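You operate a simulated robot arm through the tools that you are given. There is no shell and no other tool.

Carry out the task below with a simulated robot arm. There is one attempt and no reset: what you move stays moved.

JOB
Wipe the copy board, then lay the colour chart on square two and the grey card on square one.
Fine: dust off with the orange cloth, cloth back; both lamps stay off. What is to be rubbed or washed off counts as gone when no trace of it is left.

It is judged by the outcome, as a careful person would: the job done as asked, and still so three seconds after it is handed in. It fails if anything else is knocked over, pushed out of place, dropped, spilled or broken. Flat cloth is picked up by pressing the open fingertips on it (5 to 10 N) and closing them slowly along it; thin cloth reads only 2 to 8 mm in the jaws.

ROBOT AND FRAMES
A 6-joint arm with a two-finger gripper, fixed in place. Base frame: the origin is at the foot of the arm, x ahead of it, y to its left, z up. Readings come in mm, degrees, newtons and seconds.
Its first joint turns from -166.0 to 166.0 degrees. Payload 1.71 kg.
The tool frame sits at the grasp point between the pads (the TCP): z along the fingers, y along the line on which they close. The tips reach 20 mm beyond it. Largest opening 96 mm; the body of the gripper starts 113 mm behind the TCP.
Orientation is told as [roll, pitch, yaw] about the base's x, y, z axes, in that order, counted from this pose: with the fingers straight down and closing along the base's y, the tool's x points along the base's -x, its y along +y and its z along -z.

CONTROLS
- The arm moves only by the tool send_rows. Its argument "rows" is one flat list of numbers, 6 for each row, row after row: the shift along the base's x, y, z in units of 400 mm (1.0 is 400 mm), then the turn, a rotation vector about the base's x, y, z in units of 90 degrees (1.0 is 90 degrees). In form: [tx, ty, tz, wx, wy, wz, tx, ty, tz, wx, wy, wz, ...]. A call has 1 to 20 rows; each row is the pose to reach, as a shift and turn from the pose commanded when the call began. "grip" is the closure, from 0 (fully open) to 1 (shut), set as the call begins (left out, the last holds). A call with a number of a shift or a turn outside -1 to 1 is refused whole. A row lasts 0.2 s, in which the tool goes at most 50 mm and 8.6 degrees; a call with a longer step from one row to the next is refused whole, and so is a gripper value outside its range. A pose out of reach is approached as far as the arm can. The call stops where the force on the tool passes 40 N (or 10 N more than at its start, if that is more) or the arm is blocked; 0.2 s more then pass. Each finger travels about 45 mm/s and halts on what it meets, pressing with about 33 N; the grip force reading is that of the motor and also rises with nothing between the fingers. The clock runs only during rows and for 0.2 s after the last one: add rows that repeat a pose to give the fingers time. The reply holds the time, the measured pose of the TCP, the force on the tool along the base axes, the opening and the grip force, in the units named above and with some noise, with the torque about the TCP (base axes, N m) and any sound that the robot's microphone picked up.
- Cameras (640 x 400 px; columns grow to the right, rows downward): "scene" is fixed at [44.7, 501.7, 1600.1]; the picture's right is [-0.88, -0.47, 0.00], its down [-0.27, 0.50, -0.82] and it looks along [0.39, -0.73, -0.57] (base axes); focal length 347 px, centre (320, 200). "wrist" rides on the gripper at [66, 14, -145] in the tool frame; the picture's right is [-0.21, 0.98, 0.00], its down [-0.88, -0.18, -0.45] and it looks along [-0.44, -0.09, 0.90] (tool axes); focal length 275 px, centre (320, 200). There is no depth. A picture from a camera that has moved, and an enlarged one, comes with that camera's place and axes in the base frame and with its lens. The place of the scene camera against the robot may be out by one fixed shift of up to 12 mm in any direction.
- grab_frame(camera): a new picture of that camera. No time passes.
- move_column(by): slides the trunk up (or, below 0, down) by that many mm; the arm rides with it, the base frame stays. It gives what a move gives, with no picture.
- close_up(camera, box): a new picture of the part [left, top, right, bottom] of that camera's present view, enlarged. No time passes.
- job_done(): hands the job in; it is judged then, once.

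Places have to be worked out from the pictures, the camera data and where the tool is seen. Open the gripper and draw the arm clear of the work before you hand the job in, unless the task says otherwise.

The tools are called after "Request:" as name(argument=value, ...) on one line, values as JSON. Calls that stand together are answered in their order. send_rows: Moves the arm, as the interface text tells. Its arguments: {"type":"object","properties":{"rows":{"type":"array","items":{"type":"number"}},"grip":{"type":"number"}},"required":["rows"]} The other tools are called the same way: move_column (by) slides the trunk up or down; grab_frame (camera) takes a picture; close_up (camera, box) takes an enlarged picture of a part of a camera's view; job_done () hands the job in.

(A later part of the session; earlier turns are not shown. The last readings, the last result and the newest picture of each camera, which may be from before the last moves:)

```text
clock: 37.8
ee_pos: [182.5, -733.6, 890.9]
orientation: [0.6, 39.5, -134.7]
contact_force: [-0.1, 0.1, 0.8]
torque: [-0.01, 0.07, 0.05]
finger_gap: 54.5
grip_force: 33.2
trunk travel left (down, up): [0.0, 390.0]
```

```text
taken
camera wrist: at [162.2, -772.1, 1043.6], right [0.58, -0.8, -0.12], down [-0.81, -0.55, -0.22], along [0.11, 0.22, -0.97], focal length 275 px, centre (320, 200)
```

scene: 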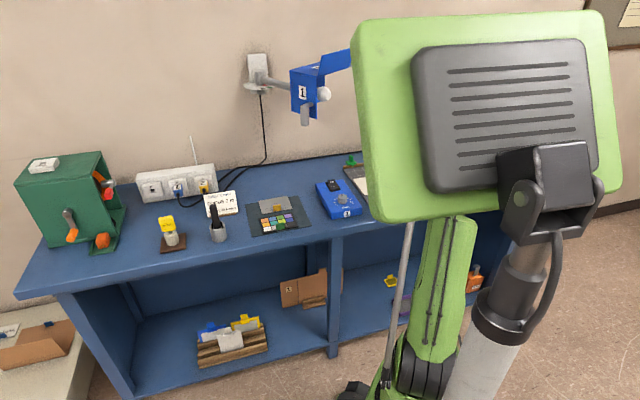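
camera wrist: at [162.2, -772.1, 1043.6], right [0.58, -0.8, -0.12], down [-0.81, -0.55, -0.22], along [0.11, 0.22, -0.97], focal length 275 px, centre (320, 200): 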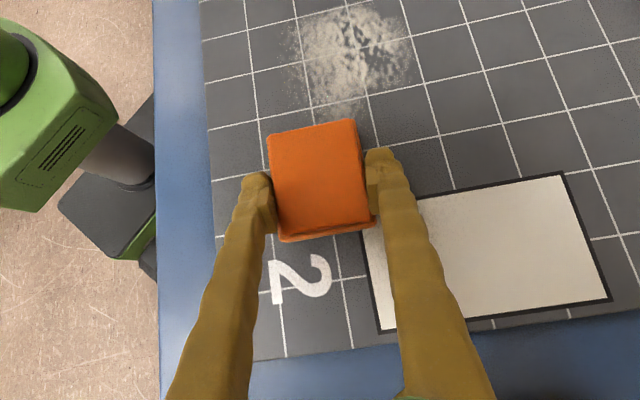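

At the end of the stroke the force had dropped to about 1 N and the dust is still there, so contact was lost on the way. I press down again in half-millimetre steps here.

Request:
send_rows(rows=[0, 0, -0.00125, 0, 0, 0, 0, 0, -0.0025, 0, 0, 0, 0, 0, -0.0025, 0, 0, 0])

```text
clock: 38.6
ee_pos: [183.9, -732.4, 890.2]
orientation: [0.5, 39.4, -134.6]
contact_force: [-0.5, -2.8, 9.6]
torque: [0.0, 0.17, 0.01]
finger_gap: 54.4
grip_force: 33.6
trunk travel left (down, up): [0.0, 390.0]
```

Pressure is back at about 10 N. I stroke back over the same line at this height.

Request:
send_rows(rows=[0.0283, 0.0283, 0, 0, 0, 0, 0.0566, 0.0566, 0, 0, 0, 0, 0.0849, 0.0849, 0, 0, 0, 0, 0.1132, 0.1132, 0, 0, 0, 0, 0.1415, 0.1415, 0, 0, 0, 0, 0.1698, 0.1698, 0, 0, 0, 0, 0.1981, 0.1981, 0, 0, 0, 0, 0.2264, 0.2264, 0, 0, 0, 0, 0.2264, 0.2264, 0, 0, 0, 0])

Request:
grab_frame(camera="wrist")

```text
clock: 40.6
ee_pos: [272.5, -641.2, 890.5]
orientation: [0.3, 40.0, -134.5]
contact_force: [-4.9, -5.9, 30.6]
torque: [-0.23, 0.2, -0.01]
finger_gap: 54.3
grip_force: 33.2
trunk travel left (down, up): [0.0, 390.0]
```

```text
taken
camera wrist: at [252.8, -680.7, 1042.8], right [0.58, -0.8, -0.13], down [-0.8, -0.55, -0.22], along [0.11, 0.23, -0.97], focal length 275 px, centre (320, 200)
```

wrist: 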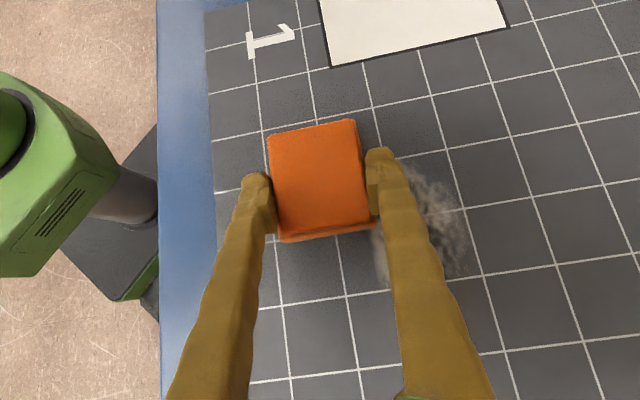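

That band is clean now; the remaining dust lies further back. The force rose to 31 N, so I raise 1.2 mm, shift 40 mm toward the wall and wipe the next band with a slight z ramp to keep the pressure even.

Request:
send_rows(rows=[0, 0, 0.003, 0, 0, 0, 0.0353, -0.0353, 0.003, 0, 0, 0, 0.0707, -0.0707, 0.003, 0, 0, 0, 0.0707, -0.0707, 0.003, 0, 0, 0])

```text
clock: 41.6
ee_pos: [302.7, -669.8, 889.6]
orientation: [0.2, 39.9, -134.6]
contact_force: [-1.4, 2.4, 9.6]
torque: [-0.1, 0.11, -0.03]
finger_gap: 54.4
grip_force: 32.7
trunk travel left (down, up): [0.0, 390.0]
```

Force is 9.6 N. I stroke along the middle band with a small downward ramp.

Request:
send_rows(rows=[-0.025, -0.025, -0.0004, 0, 0, 0, -0.05, -0.05, -0.0008, 0, 0, 0, -0.075, -0.075, -0.0012, 0, 0, 0, -0.1, -0.1, -0.0016, 0, 0, 0, -0.125, -0.125, -0.002, 0, 0, 0, -0.15, -0.15, -0.0024, 0, 0, 0, -0.175, -0.175, -0.0028, 0, 0, 0, -0.2, -0.2, -0.0032, 0, 0, 0, -0.2, -0.2, -0.0032, 0, 0, 0])

Request:
grab_frame(camera="wrist")

```text
clock: 43.6
ee_pos: [221.6, -749.7, 890.4]
orientation: [0.3, 39.9, -134.5]
contact_force: [5.5, 1.9, 22.3]
torque: [-0.15, 0.08, 0.01]
finger_gap: 54.4
grip_force: 33.4
trunk travel left (down, up): [0.0, 390.0]
```

```text
taken
camera wrist: at [201.4, -790.2, 1042.9], right [0.58, -0.8, -0.13], down [-0.8, -0.55, -0.22], along [0.11, 0.23, -0.97], focal length 275 px, centre (320, 200)
```

wrist: 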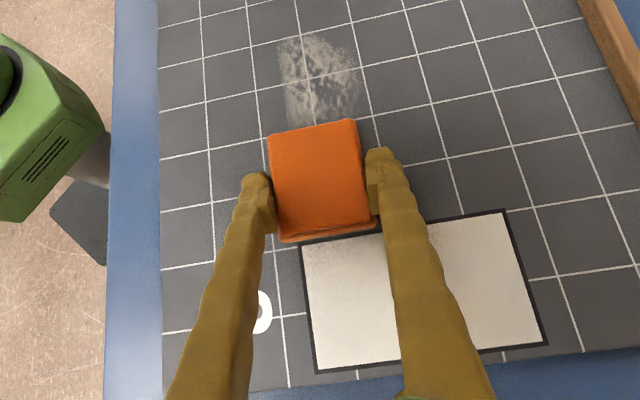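

Much of the dust has thinned; force ended at 22 N. I ease off slightly and stroke back over the same band.

Request:
send_rows(rows=[0, 0, 0.001, 0, 0, 0, 0.025, 0.025, 0.001, 0, 0, 0, 0.05, 0.05, 0.0012, 0, 0, 0, 0.075, 0.075, 0.0014, 0, 0, 0, 0.1, 0.1, 0.0016, 0, 0, 0, 0.125, 0.125, 0.0018, 0, 0, 0, 0.15, 0.15, 0.002, 0, 0, 0, 0.175, 0.175, 0.0022, 0, 0, 0, 0.21, 0.21, 0.0024, 0, 0, 0, 0.21, 0.21, 0.0024, 0, 0, 0])

Request:
grab_frame(camera="wrist")

```text
clock: 45.8
ee_pos: [306.3, -668.0, 890.3]
orientation: [0.2, 39.9, -134.5]
contact_force: [-0.1, -0.2, 1.4]
torque: [-0.01, 0.02, -0.01]
finger_gap: 54.3
grip_force: 32.8
trunk travel left (down, up): [0.0, 390.0]
```

```text
taken
camera wrist: at [285.6, -707.8, 1043.1], right [0.58, -0.8, -0.13], down [-0.8, -0.55, -0.22], along [0.11, 0.23, -0.97], focal length 275 px, centre (320, 200)
```

wrist: 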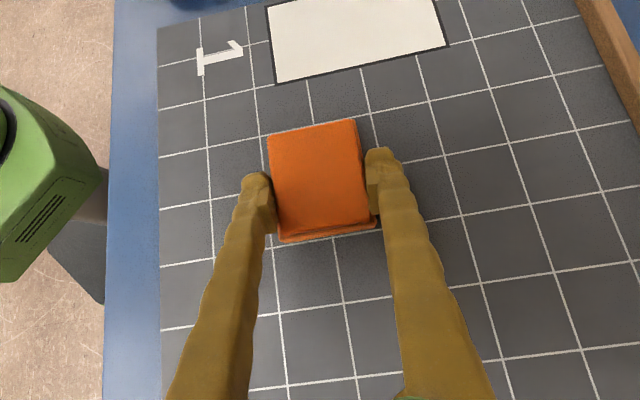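

The board looks clean where visible. I shift 32 mm further back, restore a little pressure, and wipe the last band to be sure.

Request:
send_rows(rows=[0.028, -0.028, 0, 0, 0, 0, 0.0566, -0.0566, -0.001, 0, 0, 0, 0.0566, -0.0566, -0.0025, 0, 0, 0, 0.0566, -0.0566, -0.0025, 0, 0, 0])

```text
clock: 46.8
ee_pos: [327.6, -689.3, 890.6]
orientation: [0.1, 39.9, -134.6]
contact_force: [0.2, 0.3, 6.2]
torque: [-0.12, 0.11, -0.03]
finger_gap: 54.5
grip_force: 33.1
trunk travel left (down, up): [0.0, 390.0]
```

Force is 6 N; I press half a millimetre more while stroking the last band out and back.

Request:
send_rows(rows=[-0.025, -0.025, -0.0012, 0, 0, 0, -0.05, -0.05, -0.0012, 0, 0, 0, -0.075, -0.075, -0.0014, 0, 0, 0, -0.1, -0.1, -0.0014, 0, 0, 0, -0.125, -0.125, -0.0014, 0, 0, 0, -0.15, -0.15, -0.0014, 0, 0, 0, -0.175, -0.175, -0.0014, 0, 0, 0, -0.19, -0.19, -0.0014, 0, 0, 0, -0.175, -0.175, -0.0014, 0, 0, 0, -0.15, -0.15, -0.0014, 0, 0, 0, -0.125, -0.125, -0.0014, 0, 0, 0, -0.1, -0.1, -0.0014, 0, 0, 0, -0.075, -0.075, -0.0014, 0, 0, 0, -0.05, -0.05, -0.0014, 0, 0, 0, -0.025, -0.025, -0.0014, 0, 0, 0, 0, 0, -0.0014, 0, 0, 0])

Request:
grab_frame(camera="wrist")

```text
clock: 48.0
ee_pos: [262.9, -737.3, 892.9]
orientation: [1.4, 40.8, -134.0]
contact_force: [0.5, 0.5, 0.8]
torque: [-0.1, -0.06, -0.02]
finger_gap: 54.3
grip_force: 32.8
trunk travel left (down, up): [0.0, 390.0]
stopped in row 6: the force on the tool passed its limit at 40 N (the readings are from after the stop); the commanded pose is now the measured one
```

```text
taken
camera wrist: at [239.0, -777.4, 1045.6], right [0.59, -0.8, -0.12], down [-0.8, -0.55, -0.24], along [0.13, 0.23, -0.96], focal length 275 px, centre (320, 200)
```

wrist: 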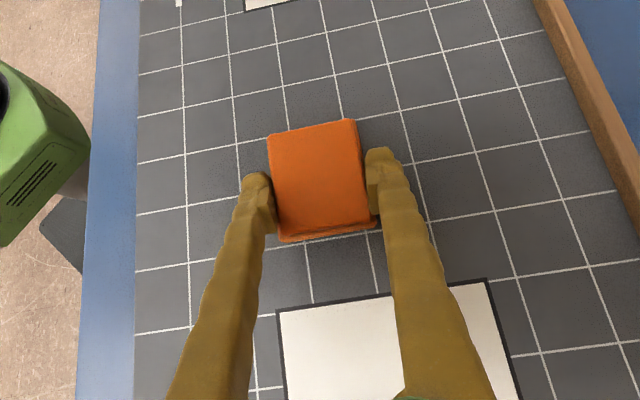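

The force limit tripped mid-stroke and the arm paused with a light 0.8 N contact. I lift 45 mm, level the small tilt change out, and look at the board.

Request:
send_rows(rows=[0, 0, 0.03, 0, 0, 0, 0, 0, 0.07, 0, 0, 0, 0, 0, 0.1125, 0, 0, 0, 0, 0, 0.1125, 0, 0, 0])

Request:
grab_frame(camera="wrist")

```text
clock: 49.0
ee_pos: [266.4, -737.1, 936.3]
orientation: [1.0, 40.5, -134.1]
contact_force: [-0.6, -0.3, 0.2]
torque: [0.0, 0.0, 0.0]
finger_gap: 54.4
grip_force: 33.4
trunk travel left (down, up): [0.0, 390.0]
```

```text
taken
camera wrist: at [243.6, -777.3, 1089.6], right [0.59, -0.8, -0.12], down [-0.8, -0.55, -0.23], along [0.12, 0.23, -0.96], focal length 275 px, centre (320, 200)
```

wrist: 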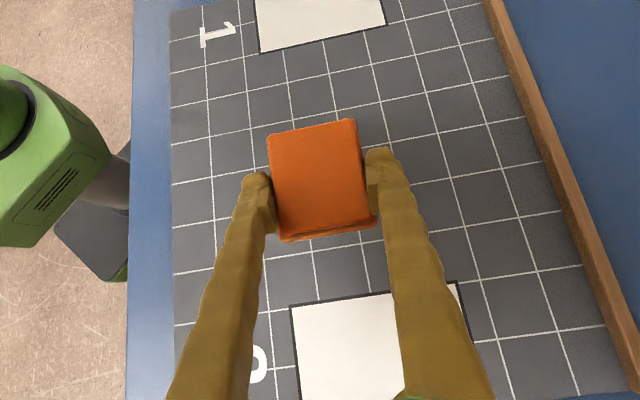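

I enlarge the picture to look for leftover specks around the wiped area.

Request:
close_up(camera="wrist", box=[170, 20, 420, 180])

Request:
close_up(camera="wrist", box=[170, 160, 500, 370])

```text
2.50 times, centred on (295, 100) of wrist
camera zoom: at [243.6, -777.3, 1089.6], right [0.59, -0.8, -0.12], down [-0.8, -0.55, -0.23], along [0.12, 0.23, -0.96], focal length 688 px, centre (382, 450)
```

zoom: 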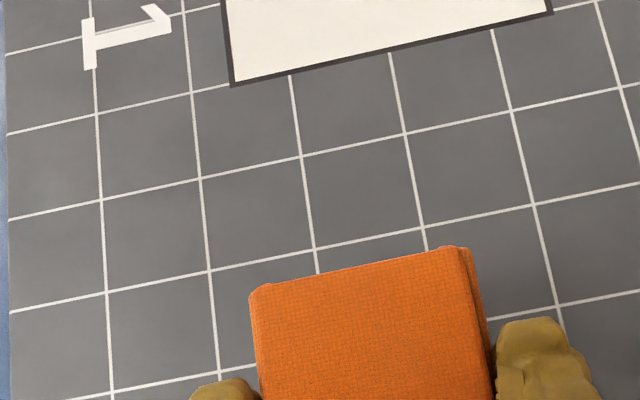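

```text
1.90 times, centred on (335, 265) of wrist
camera zoom: at [243.6, -777.3, 1089.6], right [0.59, -0.8, -0.12], down [-0.8, -0.55, -0.23], along [0.12, 0.23, -0.96], focal length 524 px, centre (291, 76)
```

zoom: 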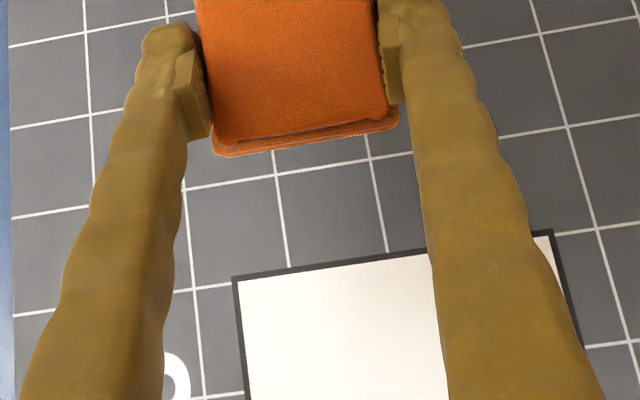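

It looks clean so far. I move the cloth back over square one's side to uncover the wiped zone and restore the exact tool tilt.

Request:
send_rows(rows=[0.0612, 0.068, 0, -0.0003, 0.0109, 0.0009, 0.1224, 0.136, 0, -0.0003, 0.0109, 0.0009, 0.1836, 0.204, 0, -0.0003, 0.0109, 0.0009, 0.2448, 0.272, 0, -0.0003, 0.0109, 0.0009, 0.306, 0.34, 0, -0.0003, 0.0109, 0.0009, 0.306, 0.34, 0, -0.0003, 0.0109, 0.0009])

Request:
grab_frame(camera="wrist")

Request:
close_up(camera="wrist", box=[200, 200, 520, 400])

```text
clock: 50.4
ee_pos: [389.1, -601.8, 937.2]
orientation: [0.1, 39.7, -134.5]
contact_force: [1.0, -0.4, -0.6]
torque: [0.01, 0.0, -0.05]
finger_gap: 54.4
grip_force: 33.4
trunk travel left (down, up): [0.0, 390.0]
```

```text
taken
camera wrist: at [369.1, -642.0, 1089.9], right [0.59, -0.8, -0.13], down [-0.8, -0.55, -0.22], along [0.1, 0.23, -0.97], focal length 275 px, centre (320, 200)
```

wrist: 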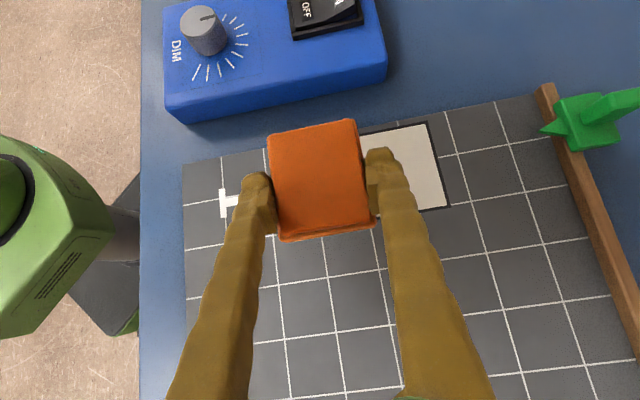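

```text
2.00 times, centred on (360, 300) of wrist
camera zoom: at [369.1, -642.0, 1089.9], right [0.59, -0.8, -0.13], down [-0.8, -0.55, -0.22], along [0.1, 0.23, -0.97], focal length 551 px, centre (240, 0)
```

zoom: 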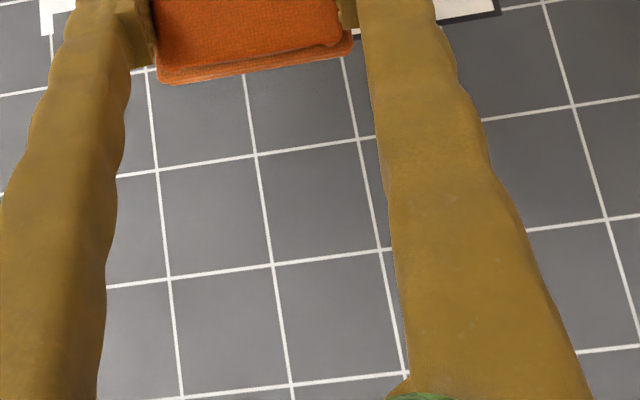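

Clean between the fingers. I shift forward to uncover the strip that was hidden under the right finger.

Request:
send_rows(rows=[-0.06, 0.0243, 0, 0, 0, 0, -0.12, 0.0486, 0, 0, 0, 0, -0.177, 0.0725, 0, 0, 0, 0, -0.177, 0.0725, 0, 0, 0, 0])

Request:
grab_frame(camera="wrist")

Request:
close_up(camera="wrist", box=[380, 180, 640, 400])

Request:
close_up(camera="wrist", box=[240, 230, 400, 400])

```text
clock: 51.4
ee_pos: [318.2, -572.2, 938.3]
orientation: [0.1, 39.8, -134.6]
contact_force: [-1.0, -0.4, -0.1]
torque: [0.0, 0.02, -0.03]
finger_gap: 54.0
grip_force: 33.3
trunk travel left (down, up): [0.0, 390.0]
```

```text
taken
camera wrist: at [298.5, -612.8, 1090.4], right [0.59, -0.8, -0.13], down [-0.8, -0.55, -0.22], along [0.1, 0.23, -0.97], focal length 275 px, centre (320, 200)
```

wrist: 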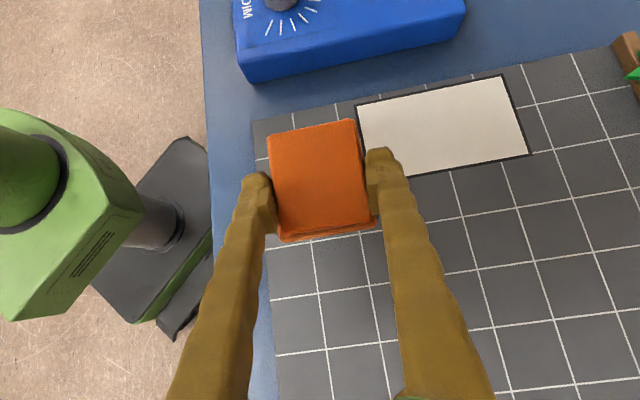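

```text
1.82 times, centred on (510, 290) of wrist
camera zoom: at [298.5, -612.8, 1090.4], right [0.59, -0.8, -0.13], down [-0.8, -0.55, -0.22], along [0.1, 0.23, -0.97], focal length 500 px, centre (-26, 36)
```

zoom: 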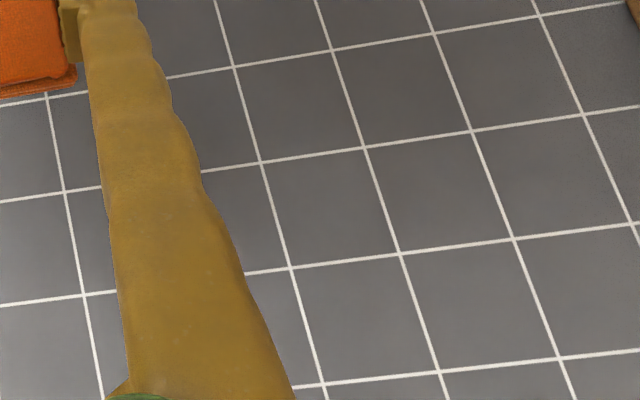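

```text
2.35 times, centred on (320, 315) of wrist
camera zoom: at [298.5, -612.8, 1090.4], right [0.59, -0.8, -0.13], down [-0.8, -0.55, -0.22], along [0.1, 0.23, -0.97], focal length 648 px, centre (320, -71)
```

zoom: 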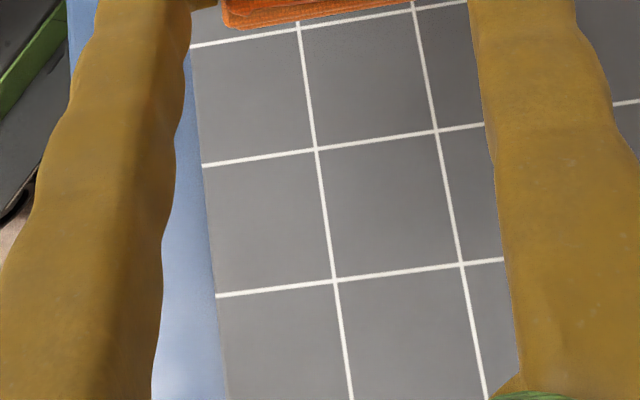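

I take one more look with the pad held nearer the middle, to see the far edge of the former dust patch toward square two.

Request:
send_rows(rows=[0.0, -0.09, 0.02, 0, 0, 0, 0.0, -0.18, 0.05, 0, 0, 0, 0.0, -0.18, 0.05, 0, 0, 0])

Request:
grab_frame(camera="wrist")

Request:
close_up(camera="wrist", box=[240, 225, 400, 400])

```text
clock: 52.2
ee_pos: [318.3, -644.5, 959.5]
orientation: [0.1, 39.8, -134.5]
contact_force: [-0.1, 0.3, -1.0]
torque: [-0.06, 0.01, -0.04]
finger_gap: 54.4
grip_force: 32.7
trunk travel left (down, up): [0.0, 390.0]
```

```text
taken
camera wrist: at [297.6, -684.9, 1112.1], right [0.59, -0.8, -0.13], down [-0.8, -0.55, -0.22], along [0.1, 0.23, -0.97], focal length 275 px, centre (320, 200)
```

wrist: 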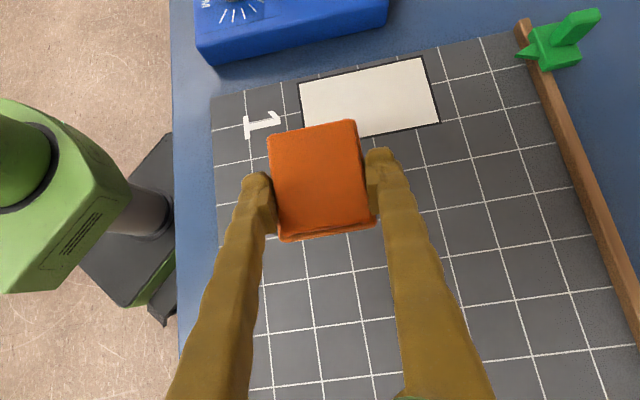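

```text
2.29 times, centred on (320, 312) of wrist
camera zoom: at [297.6, -684.9, 1112.1], right [0.59, -0.8, -0.13], down [-0.8, -0.55, -0.22], along [0.1, 0.23, -0.97], focal length 629 px, centre (320, -57)
```

zoom: 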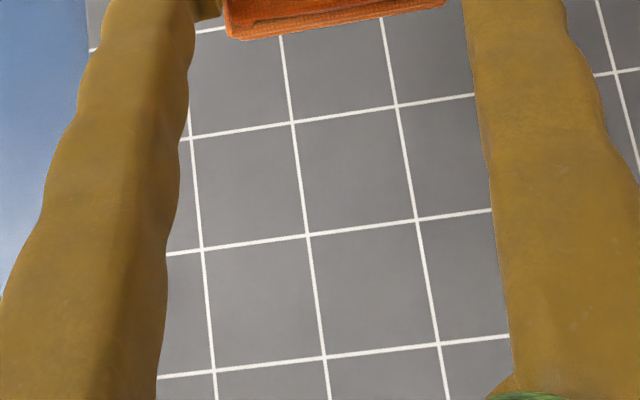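

The copy board is clean. I carry the cloth back the same way to above its original spot at (658.5, -545.5).

Request:
send_rows(rows=[0.106, 0.0063, -0.004, 0, 0, 0, 0.212, 0.0127, -0.008, 0, 0, 0, 0.318, 0.019, -0.012, 0, 0, 0, 0.424, 0.0253, -0.016, 0, 0, 0, 0.53, 0.0317, -0.02, 0, 0, 0, 0.636, 0.038, -0.024, 0, 0, 0, 0.7075, 0.108, -0.035, 0, 0, 0, 0.779, 0.178, -0.048, 0, 0, 0, 0.8505, 0.2475, -0.0625, 0, 0, 0, 0.8505, 0.2475, -0.0625, 0, 0, 0, 0.8505, 0.2475, -0.0625, 0, 0, 0])

Request:
grab_frame(camera="wrist")

```text
clock: 54.6
ee_pos: [658.4, -546.4, 932.3]
orientation: [0.1, 39.8, -134.6]
contact_force: [-0.8, -0.2, -0.4]
torque: [0.01, 0.01, 0.0]
finger_gap: 54.4
grip_force: 32.9
trunk travel left (down, up): [0.0, 390.0]
```

```text
taken
camera wrist: at [638.9, -586.0, 1085.7], right [0.59, -0.8, -0.13], down [-0.8, -0.55, -0.22], along [0.1, 0.23, -0.97], focal length 275 px, centre (320, 200)
```

wrist: 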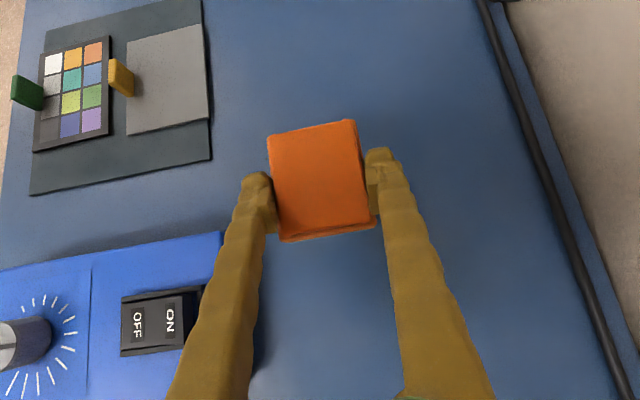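

Exactly over the spot. I lower the cloth to about z 886 and then gently until it touches the bench.

Request:
send_rows(rows=[0, 0.0015, -0.04, 0, 0, 0, 0, 0.0015, -0.08, 0, 0, 0, 0, 0.0015, -0.108, 0, 0, 0, 0, 0.0015, -0.113, 0, 0, 0, 0, 0.0015, -0.113, 0, 0, 0])

Request:
send_rows(rows=[0, 0, -0.0025, 0, 0, 0, 0, 0, -0.005, 0, 0, 0, 0, 0, -0.0075, 0, 0, 0, 0, 0, -0.0075, 0, 0, 0])

```text
clock: 55.8
ee_pos: [659.4, -544.3, 887.3]
orientation: [0.0, 39.8, -134.7]
contact_force: [0.6, -0.4, -0.2]
torque: [0.01, -0.02, -0.04]
finger_gap: 54.1
grip_force: 32.9
trunk travel left (down, up): [0.0, 390.0]
```

```text
clock: 56.8
ee_pos: [658.2, -542.9, 884.5]
orientation: [0.2, 39.8, -134.6]
contact_force: [0.1, -0.1, -0.1]
torque: [-0.03, 0.01, -0.01]
finger_gap: 54.4
grip_force: 33.0
trunk travel left (down, up): [0.0, 390.0]
```

No contact yet at 884.5; I continue down in 1 mm steps.

Request:
send_rows(rows=[0, -0.002, -0.0025, 0, 0, 0, 0, -0.003, -0.005, 0, 0, 0, 0, -0.003, -0.0075, 0, 0, 0, 0, -0.003, -0.0075, 0, 0, 0])

```text
clock: 57.8
ee_pos: [658.6, -545.1, 882.9]
orientation: [0.3, 39.9, -134.4]
contact_force: [4.2, 2.4, 32.2]
torque: [-0.52, 0.34, 0.05]
finger_gap: 54.3
grip_force: 32.5
trunk travel left (down, up): [0.0, 390.0]
```

The cloth is on the bench (32 N); I ease up 1.7 mm to take the pressure off, then open the fingers.

Request:
send_rows(rows=[0, 0, 0.0042, 0, 0, 0, 0, 0, 0.0042, 0, 0, 0])

Request:
send_rows(rows=[0, 0, 0, 0, 0, 0, 0, 0, 0, 0, 0, 0, 0, 0, 0, 0, 0, 0], grip=0.38)

Request:
send_rows(rows=[0, 0, 0, 0, 0, 0, 0, 0, 0, 0, 0, 0, 0, 0, 0, 0, 0, 0], grip=0)

Request:
grab_frame(camera="wrist")

```text
clock: 58.4
ee_pos: [659.2, -545.2, 882.4]
orientation: [0.2, 39.7, -134.5]
contact_force: [-0.3, 4.1, 19.5]
torque: [-0.29, 0.26, -0.08]
finger_gap: 53.9
grip_force: 33.4
trunk travel left (down, up): [0.0, 390.0]
```

```text
clock: 59.2
ee_pos: [659.7, -546.0, 882.1]
orientation: [0.1, 39.8, -134.6]
contact_force: [0.5, 0.2, 0.2]
torque: [-0.04, 0.0, -0.01]
finger_gap: 59.7
grip_force: 0.1
trunk travel left (down, up): [0.0, 390.0]
```

```text
clock: 60.0
ee_pos: [660.0, -545.4, 883.0]
orientation: [0.1, 39.8, -134.6]
contact_force: [0.4, -0.4, -0.2]
torque: [0.0, -0.02, -0.01]
finger_gap: 95.9
grip_force: 0.0
trunk travel left (down, up): [0.0, 390.0]
```

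```text
taken
camera wrist: at [639.1, -586.6, 1035.1], right [0.59, -0.8, -0.13], down [-0.8, -0.55, -0.22], along [0.1, 0.23, -0.97], focal length 275 px, centre (320, 200)
```

wrist: 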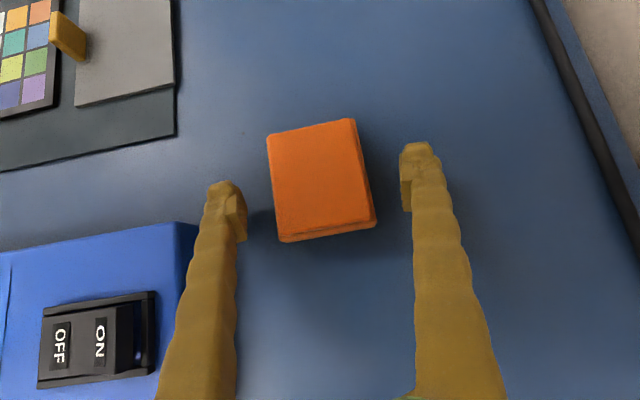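

The cloth is back exactly where it was and free of the fingers. I lift straight up to z≈943, then go sideways toward the board, clear of the lamp.

Request:
send_rows(rows=[0, 0, 0.03, 0, 0, 0, 0, 0, 0.09, 0, 0, 0, 0, 0, 0.15, 0, 0, 0, -0.07, -0.066, 0.16, 0, 0, 0, -0.14, -0.132, 0.17, 0, 0, 0, -0.2, -0.192, 0.18, 0, 0, 0, -0.2, -0.192, 0.18, 0, 0, 0])

Request:
grab_frame(camera="wrist")

Request:
close_up(camera="wrist", box=[40, 0, 340, 180])

```text
clock: 61.6
ee_pos: [577.2, -622.0, 955.7]
orientation: [0.2, 39.8, -134.6]
contact_force: [0.4, 0.5, -0.2]
torque: [0.0, -0.02, -0.03]
finger_gap: 96.1
grip_force: 0.1
trunk travel left (down, up): [0.0, 390.0]
```

```text
taken
camera wrist: at [557.7, -662.7, 1107.8], right [0.59, -0.8, -0.13], down [-0.8, -0.55, -0.22], along [0.1, 0.23, -0.97], focal length 275 px, centre (320, 200)
```

wrist: 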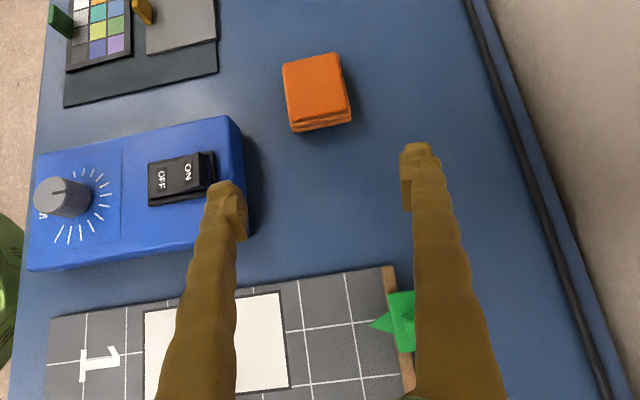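

```text
2.13 times, centred on (190, 90) of wrist
camera zoom: at [557.7, -662.7, 1107.8], right [0.59, -0.8, -0.13], down [-0.8, -0.55, -0.22], along [0.1, 0.23, -0.97], focal length 587 px, centre (597, 435)
```

zoom: 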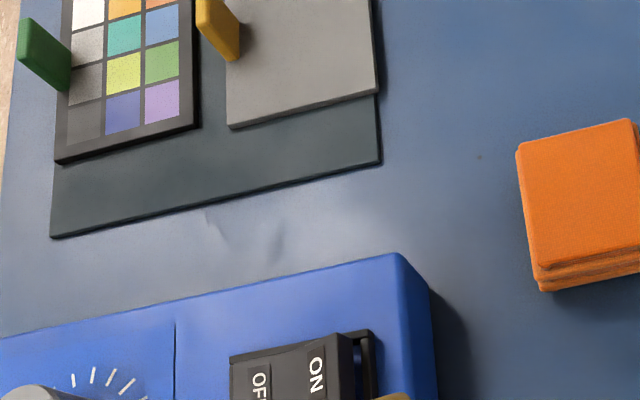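

Both cards have upright tabs at their front edges, wide along the bench and thin toward the wall. I now retreat forward over dimmer 1 at z≈960 to about (389, -389), in front of the lamp, where I can change the tool's lean.

Request:
send_rows(rows=[-0.078, 0.053, 0.006, 0, 0, 0, -0.156, 0.106, 0.0125, 0, 0, 0, -0.234, 0.159, 0.0125, 0, 0, 0, -0.312, 0.2115, 0.0125, 0, 0, 0, -0.352, 0.304, 0.0125, 0, 0, 0, -0.391, 0.397, 0.0125, 0, 0, 0, -0.431, 0.49, 0.0125, 0, 0, 0, -0.471, 0.583, 0.0125, 0, 0, 0, -0.471, 0.583, 0.0125, 0, 0, 0])

Request:
grab_frame(camera="scene")

```text
clock: 63.6
ee_pos: [392.3, -389.7, 959.9]
orientation: [0.2, 39.9, -134.5]
contact_force: [0.4, 0.9, -0.1]
torque: [0.03, 0.0, 0.0]
finger_gap: 96.0
grip_force: 0.0
trunk travel left (down, up): [0.0, 390.0]
```

```text
taken
```

scene: 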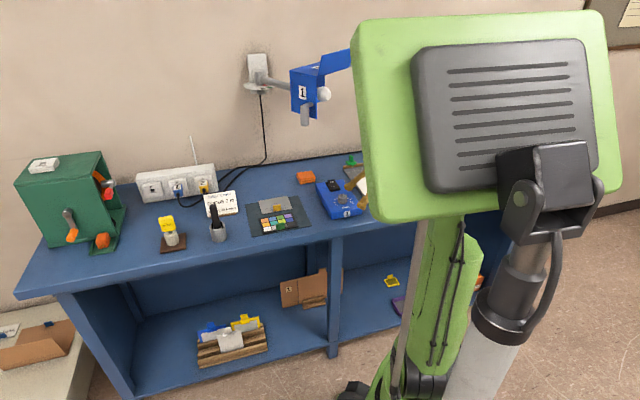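

Clear of the lamp. I straighten the tool to vertical here and look at the mat.

Request:
send_rows(rows=[0, 0, 0, -0.0528, 0.0519, 0, 0, 0, 0, -0.1056, 0.1038, 0, 0, 0, 0, -0.1584, 0.1557, 0, 0, 0, 0, -0.2112, 0.2076, 0, 0, 0, 0, -0.264, 0.2595, 0, 0, 0, 0, -0.3169, 0.3115, 0, 0, 0, 0, -0.3169, 0.3115, 0])

Request:
grab_frame(camera="wrist")

Request:
grab_frame(camera="scene")

```text
clock: 65.2
ee_pos: [391.9, -388.1, 959.6]
orientation: [0.1, -0.2, -134.5]
contact_force: [-0.1, -0.3, -0.2]
torque: [0.01, 0.0, -0.01]
finger_gap: 96.2
grip_force: 0.1
trunk travel left (down, up): [0.0, 390.0]
```

```text
taken
camera wrist: at [447.6, -352.0, 1103.3], right [0.55, -0.83, 0.0], down [-0.75, -0.49, 0.45], along [-0.37, -0.25, -0.89], focal length 275 px, centre (320, 200)
```

wrist: 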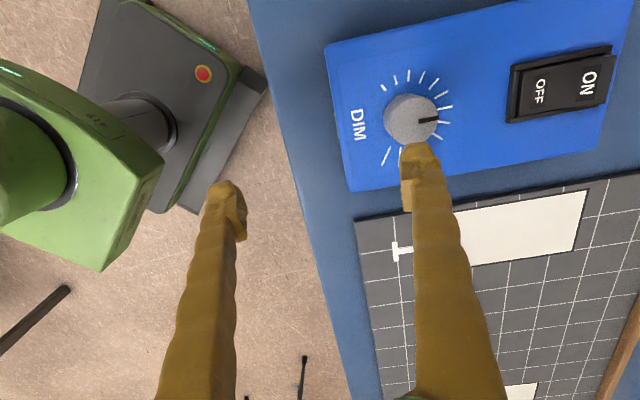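

```text
taken
```

scene: 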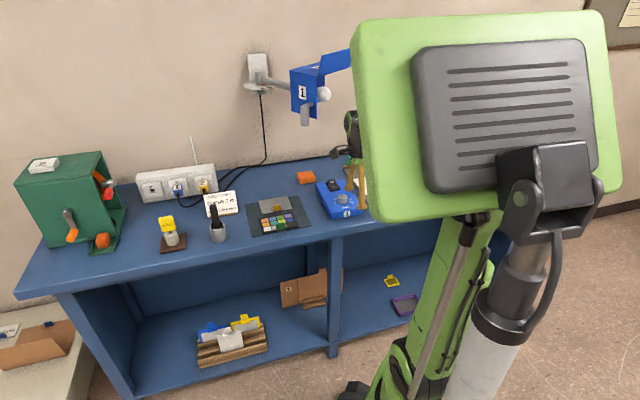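

Vertical now. I move along the front of the bench to above the colour chart, around (587, -219), keeping in front of and left of the lamp handle.

Request:
send_rows(rows=[0.081, 0.07, 0, 0, 0, 0, 0.162, 0.14, 0, 0, 0, 0, 0.244, 0.211, 0, 0, 0, 0, 0.325, 0.282, 0, 0, 0, 0, 0.406, 0.352, 0, 0, 0, 0, 0.4875, 0.422, 0, 0, 0, 0, 0.4875, 0.422, 0, 0, 0, 0])

Request:
grab_frame(camera="wrist")

Request:
grab_frame(camera="scene")

```text
clock: 66.8
ee_pos: [587.3, -219.3, 959.0]
orientation: [0.0, -0.1, -134.5]
contact_force: [-0.7, -0.1, -0.4]
torque: [0.01, -0.02, 0.02]
finger_gap: 96.1
grip_force: 0.0
trunk travel left (down, up): [0.0, 390.0]
```

```text
taken
camera wrist: at [643.2, -183.2, 1102.9], right [0.55, -0.83, 0.0], down [-0.75, -0.49, 0.45], along [-0.37, -0.25, -0.89], focal length 275 px, centre (320, 200)
```

wrist: 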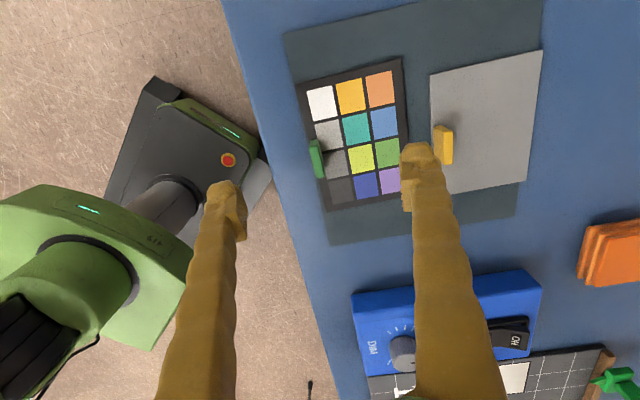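

```text
taken
```

scene: 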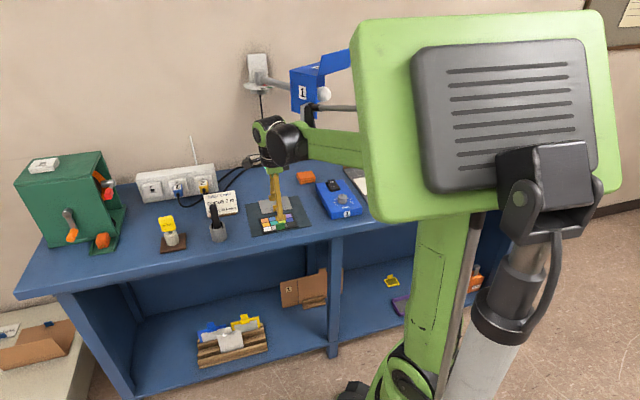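

The arm's forearm is now visible near the lamp in the scene picture, so I look closer to judge clearances.

Request:
close_up(camera="scene", box=[230, 60, 370, 240])

Request:
close_up(camera="wrist", box=[270, 0, 560, 250])

```text
2.22 times, centred on (300, 150) of scene
camera zoom: at [44.7, 501.7, 1600.1], right [-0.88, -0.47, 0.0], down [-0.27, 0.5, -0.82], along [0.39, -0.73, -0.57], focal length 771 px, centre (364, 311)
```

zoom: 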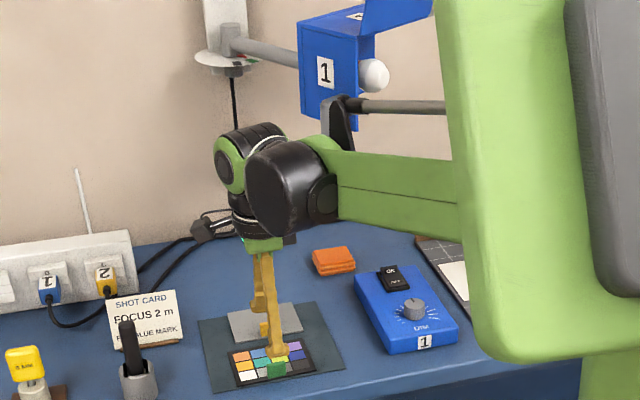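

```text
1.60 times, centred on (415, 125) of wrist
camera zoom: at [643.2, -183.2, 1102.9], right [0.55, -0.83, 0.0], down [-0.75, -0.49, 0.45], along [-0.37, -0.25, -0.89], focal length 440 px, centre (168, 320)
```

zoom: 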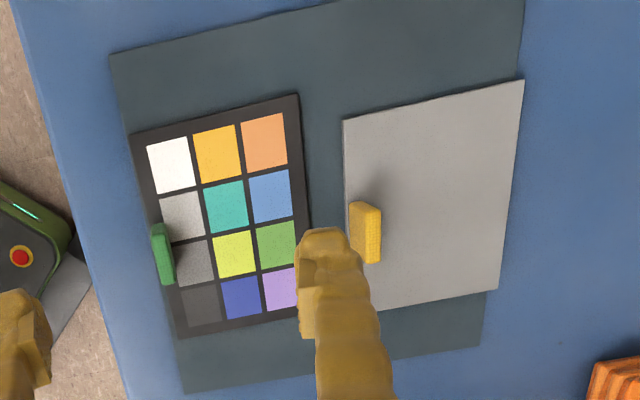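

The tool fits here: tabs are near e1≈-250, well left of the lamp handle. The green tab's centre is about (581, -221). I narrow the fingers to about 40 mm, centre over the green tab and descend to z≈915 for a check.

Request:
send_rows(rows=[-0.008, -0.004, 0, 0, 0, 0, -0.0158, -0.0043, -0.04, 0, 0, 0, -0.0158, -0.0043, -0.08, 0, 0, 0, -0.0158, -0.0043, -0.11, 0, 0, 0, -0.0158, -0.0043, -0.11, 0, 0, 0, -0.0158, -0.0043, -0.11, 0, 0, 0], grip=0.58)

Request:
grab_frame(camera="wrist")

Request:
close_up(camera="scene", box=[235, 130, 315, 240])

```text
clock: 68.2
ee_pos: [578.8, -222.7, 915.4]
orientation: [0.1, -0.1, -134.6]
contact_force: [-0.1, -0.1, -0.3]
torque: [-0.02, -0.01, -0.01]
finger_gap: 40.3
grip_force: 0.0
trunk travel left (down, up): [0.0, 390.0]
```

```text
taken
camera wrist: at [635.8, -184.8, 1060.1], right [0.55, -0.83, 0.0], down [-0.75, -0.49, 0.45], along [-0.37, -0.25, -0.89], focal length 275 px, centre (320, 200)
```

wrist: 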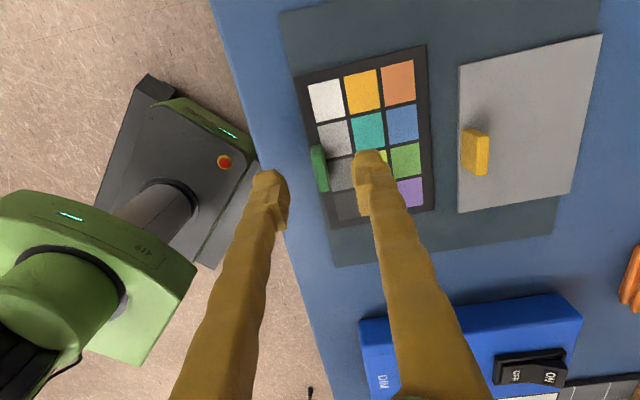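

```text
3.64 times, centred on (275, 185) of scene
camera zoom: at [44.7, 501.7, 1600.1], right [-0.88, -0.47, 0.0], down [-0.27, 0.5, -0.82], along [0.39, -0.73, -0.57], focal length 1261 px, centre (484, 254)
```

zoom: 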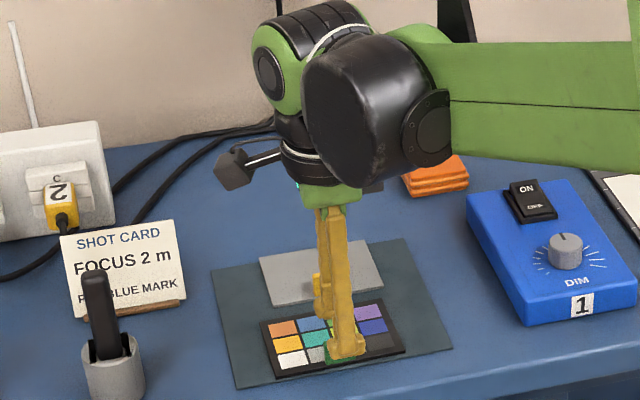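

The green tab sits exactly on the line below the tips. I descend slowly to about z 888, watching the force.

Request:
send_rows(rows=[0, 0, -0.0125, 0, 0, 0, 0, 0, -0.025, 0, 0, 0, 0, 0, -0.0375, 0, 0, 0, 0, 0, -0.05, 0, 0, 0, 0, 0, -0.0575, 0, 0, 0, 0, 0, -0.0625, 0, 0, 0, 0, 0, -0.0675, 0, 0, 0, 0, 0, -0.0675, 0, 0, 0])

Request:
grab_frame(camera="wrist")

Request:
close_up(camera="scene", box=[255, 190, 315, 235])

```text
clock: 70.0
ee_pos: [578.0, -220.4, 888.1]
orientation: [0.1, -0.2, -134.5]
contact_force: [-0.2, 0.4, -0.4]
torque: [0.0, 0.01, 0.0]
finger_gap: 40.3
grip_force: 0.1
trunk travel left (down, up): [0.0, 390.0]
```

```text
taken
camera wrist: at [635.3, -185.0, 1032.4], right [0.55, -0.83, 0.0], down [-0.75, -0.49, 0.45], along [-0.37, -0.25, -0.89], focal length 275 px, centre (320, 200)
```

wrist: 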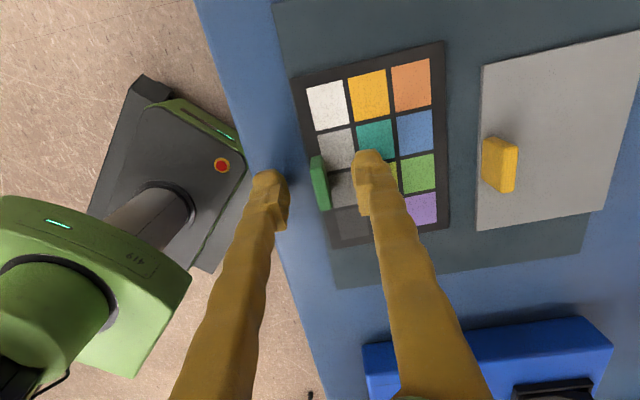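

```text
8.89 times, centred on (285, 212) of scene
camera zoom: at [44.7, 501.7, 1600.1], right [-0.88, -0.47, 0.0], down [-0.27, 0.5, -0.82], along [0.39, -0.73, -0.57], focal length 3083 px, centre (631, 89)
```

zoom: 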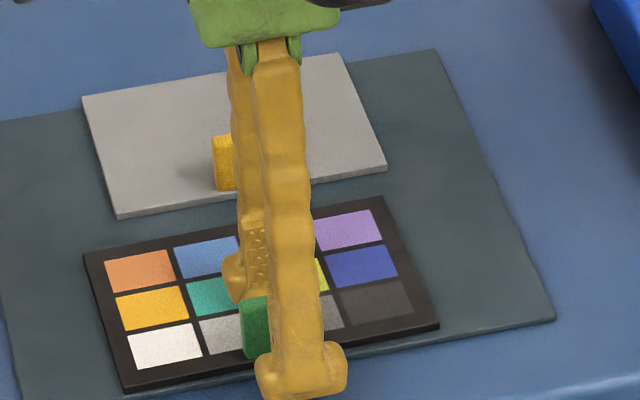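

The tab is centred between the fingers, tips about 6 mm above the chart. I close on it in two steps.

Request:
send_rows(rows=[0, 0, 0, 0, 0, 0, 0, 0, 0, 0, 0, 0, 0, 0, 0, 0, 0, 0], grip=0.82)

Request:
send_rows(rows=[0, 0, 0, 0, 0, 0, 0, 0, 0, 0, 0, 0, 0, 0, 0, 0, 0, 0], grip=1.0)

Request:
grab_frame(camera="wrist")

```text
clock: 70.8
ee_pos: [579.9, -222.3, 888.4]
orientation: [0.0, -0.2, -134.6]
contact_force: [-0.4, -0.4, -0.8]
torque: [0.01, 0.03, 0.04]
finger_gap: 17.0
grip_force: 0.2
trunk travel left (down, up): [0.0, 390.0]
```

```text
clock: 71.6
ee_pos: [579.4, -222.6, 888.5]
orientation: [0.0, -0.2, -134.6]
contact_force: [-0.1, -0.1, 0.4]
torque: [-0.02, 0.0, 0.02]
finger_gap: 6.2
grip_force: 32.7
trunk travel left (down, up): [0.0, 390.0]
```

```text
taken
camera wrist: at [635.4, -185.0, 1032.4], right [0.55, -0.83, 0.0], down [-0.75, -0.49, 0.45], along [-0.37, -0.25, -0.89], focal length 275 px, centre (320, 200)
```

wrist: 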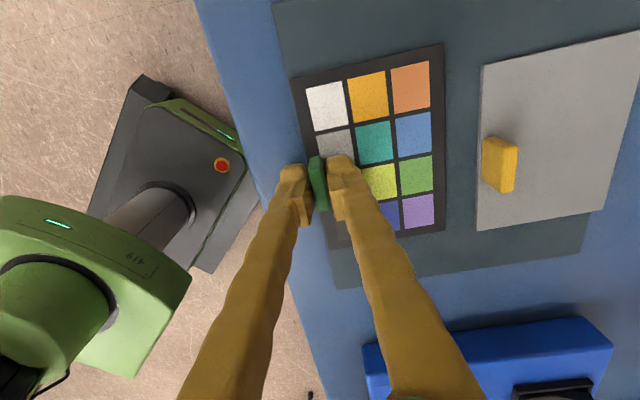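

Gripped: 6.2 mm with 33 N, and the chart didn't shift. In tool coordinates the chart's centre is about 39.5 mm behind the tab. I lift straight up 30 mm and check.

Request:
send_rows(rows=[0, 0, 0.0125, 0, 0, 0, 0, 0, 0.0375, 0, 0, 0, 0, 0, 0.075, 0, 0, 0, 0, 0, 0.075, 0, 0, 0])

Request:
grab_frame(camera="wrist")

Request:
close_up(camera="scene", box=[235, 130, 315, 240])

```text
clock: 72.6
ee_pos: [579.5, -222.7, 918.2]
orientation: [0.1, -0.1, -134.5]
contact_force: [0.1, -0.8, -0.7]
torque: [0.01, 0.02, -0.01]
finger_gap: 6.2
grip_force: 33.2
trunk travel left (down, up): [0.0, 390.0]
```

```text
taken
camera wrist: at [635.9, -185.6, 1062.6], right [0.55, -0.83, 0.0], down [-0.75, -0.49, 0.45], along [-0.37, -0.25, -0.89], focal length 275 px, centre (320, 200)
```

wrist: 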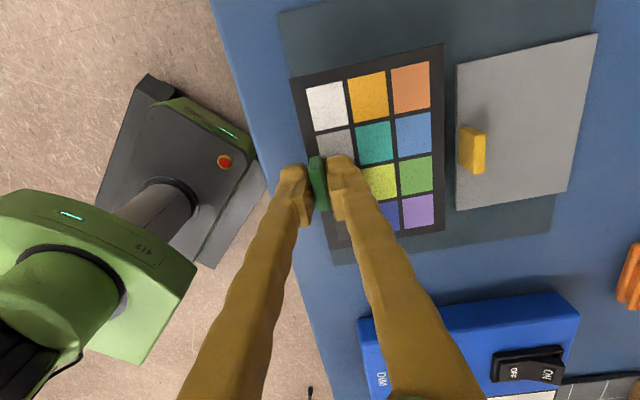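

```text
3.64 times, centred on (275, 185) of scene
camera zoom: at [44.7, 501.7, 1600.1], right [-0.88, -0.47, 0.0], down [-0.27, 0.5, -0.82], along [0.39, -0.73, -0.57], focal length 1261 px, centre (484, 254)
```

zoom: 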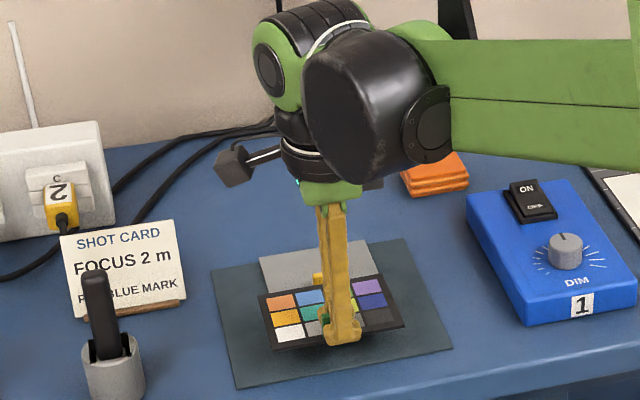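

The chart is held firmly and level. I raise it and draw it back toward the front, clear of the lamp, before turning.

Request:
send_rows(rows=[-0.04, 0.011, 0.055, 0, 0, 0, -0.08, 0.022, 0.11, 0, 0, 0, -0.12, 0.033, 0.15, 0, 0, 0, -0.158, 0.044, 0.167, 0, 0, 0, -0.158, 0.044, 0.167, 0, 0, 0])

Request:
send_rows(rows=[-0.03, -0.034, 0, 0, 0, 0.084, -0.06, -0.068, 0, 0, 0, 0.168, -0.09, -0.102, 0, 0, 0, 0.252, -0.12, -0.136, 0, 0, 0, 0.336, -0.15, -0.17, 0, 0, 0, 0.42, -0.18, -0.204, 0, 0, 0, 0.5, -0.18, -0.204, 0, 0, 0, 0.5])

Request:
grab_frame(camera="wrist")

Request:
grab_frame(camera="scene")

```text
clock: 73.8
ee_pos: [514.7, -204.7, 983.6]
orientation: [0.1, -0.3, -134.5]
contact_force: [-0.3, -0.1, -0.5]
torque: [0.0, 0.02, 0.04]
finger_gap: 6.2
grip_force: 33.2
trunk travel left (down, up): [0.0, 390.0]
```

```text
clock: 75.4
ee_pos: [444.9, -287.4, 983.6]
orientation: [0.0, -0.3, -89.4]
contact_force: [0.1, 0.2, -0.4]
torque: [0.01, 0.04, 0.01]
finger_gap: 6.3
grip_force: 33.2
trunk travel left (down, up): [0.0, 390.0]
```

```text
taken
camera wrist: at [457.9, -221.0, 1128.3], right [0.98, -0.2, 0.0], down [-0.18, -0.88, 0.45], along [-0.09, -0.44, -0.89], focal length 275 px, centre (320, 200)
```

wrist: 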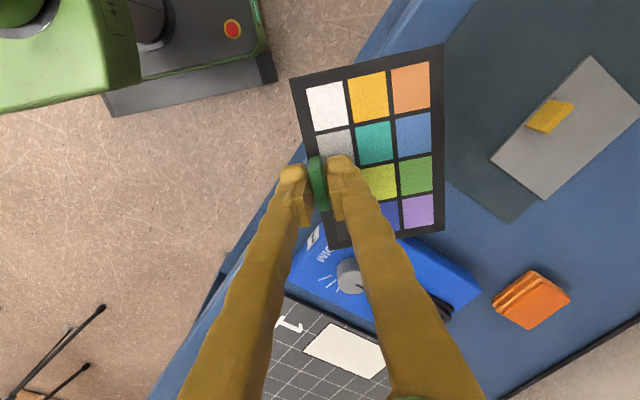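

```text
taken
```

scene: 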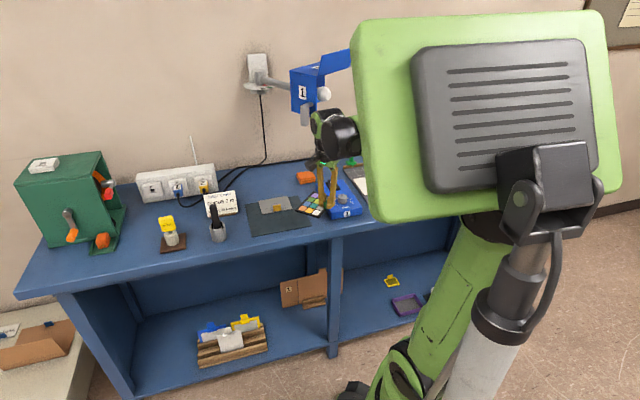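

Going well. I turn the remaining 45° while moving on along the bench front to about (368, -368).

Request:
send_rows(rows=[-0.032, -0.033, 0, 0, 0, 0.083, -0.064, -0.067, 0, 0, 0, 0.166, -0.096, -0.1, 0, 0, 0, 0.25, -0.128, -0.134, 0, 0, 0, 0.333, -0.16, -0.167, 0, 0, 0, 0.416, -0.192, -0.2, 0, 0, 0, 0.497, -0.192, -0.2, 0, 0, 0, 0.497])

Request:
grab_frame(camera="wrist")

```text
clock: 77.0
ee_pos: [366.5, -366.4, 983.6]
orientation: [0.2, -0.1, -44.8]
contact_force: [0.3, 0.6, -0.6]
torque: [-0.01, 0.03, -0.02]
finger_gap: 6.0
grip_force: 32.9
trunk travel left (down, up): [0.0, 390.0]
```

```text
taken
camera wrist: at [329.7, -311.2, 1128.4], right [0.83, 0.55, 0.0], down [0.49, -0.75, 0.45], along [0.25, -0.37, -0.9], focal length 275 px, centre (320, 200)
```

wrist: 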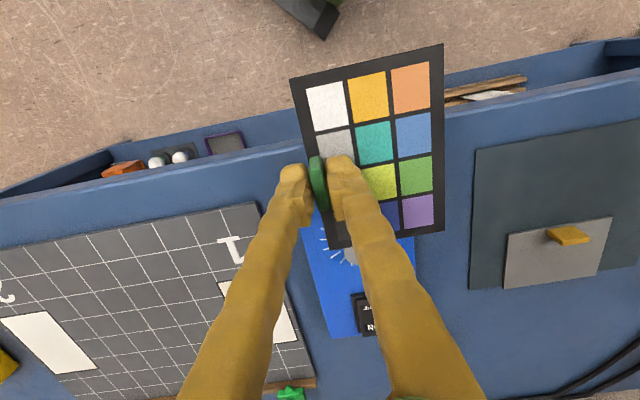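

Yaw is -44.8°. I move on over the board to about (212, -636), then look at square two and the yellow box.

Request:
send_rows(rows=[-0.055, -0.0965, 0, 0, 0, 0, -0.11, -0.193, 0, 0, 0, 0, -0.165, -0.289, 0, 0, 0, 0, -0.22, -0.386, 0, 0, 0, 0, -0.276, -0.482, -0.02, 0, 0, 0, -0.331, -0.579, -0.05, 0, 0, 0, -0.386, -0.675, -0.08, 0, 0, 0, -0.386, -0.675, -0.08, 0, 0, 0])

Request:
grab_frame(camera="wrist")

```text
clock: 78.8
ee_pos: [214.7, -637.1, 954.6]
orientation: [0.1, -0.1, -44.7]
contact_force: [-0.9, 0.4, -0.3]
torque: [-0.02, 0.01, -0.01]
finger_gap: 6.1
grip_force: 33.4
trunk travel left (down, up): [0.0, 390.0]
```

```text
taken
camera wrist: at [177.8, -581.6, 1098.4], right [0.84, 0.55, 0.0], down [0.49, -0.75, 0.45], along [0.25, -0.37, -0.9], focal length 275 px, centre (320, 200)
```

wrist: 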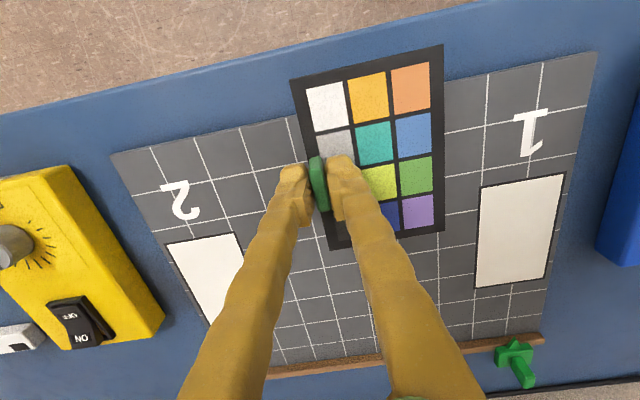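

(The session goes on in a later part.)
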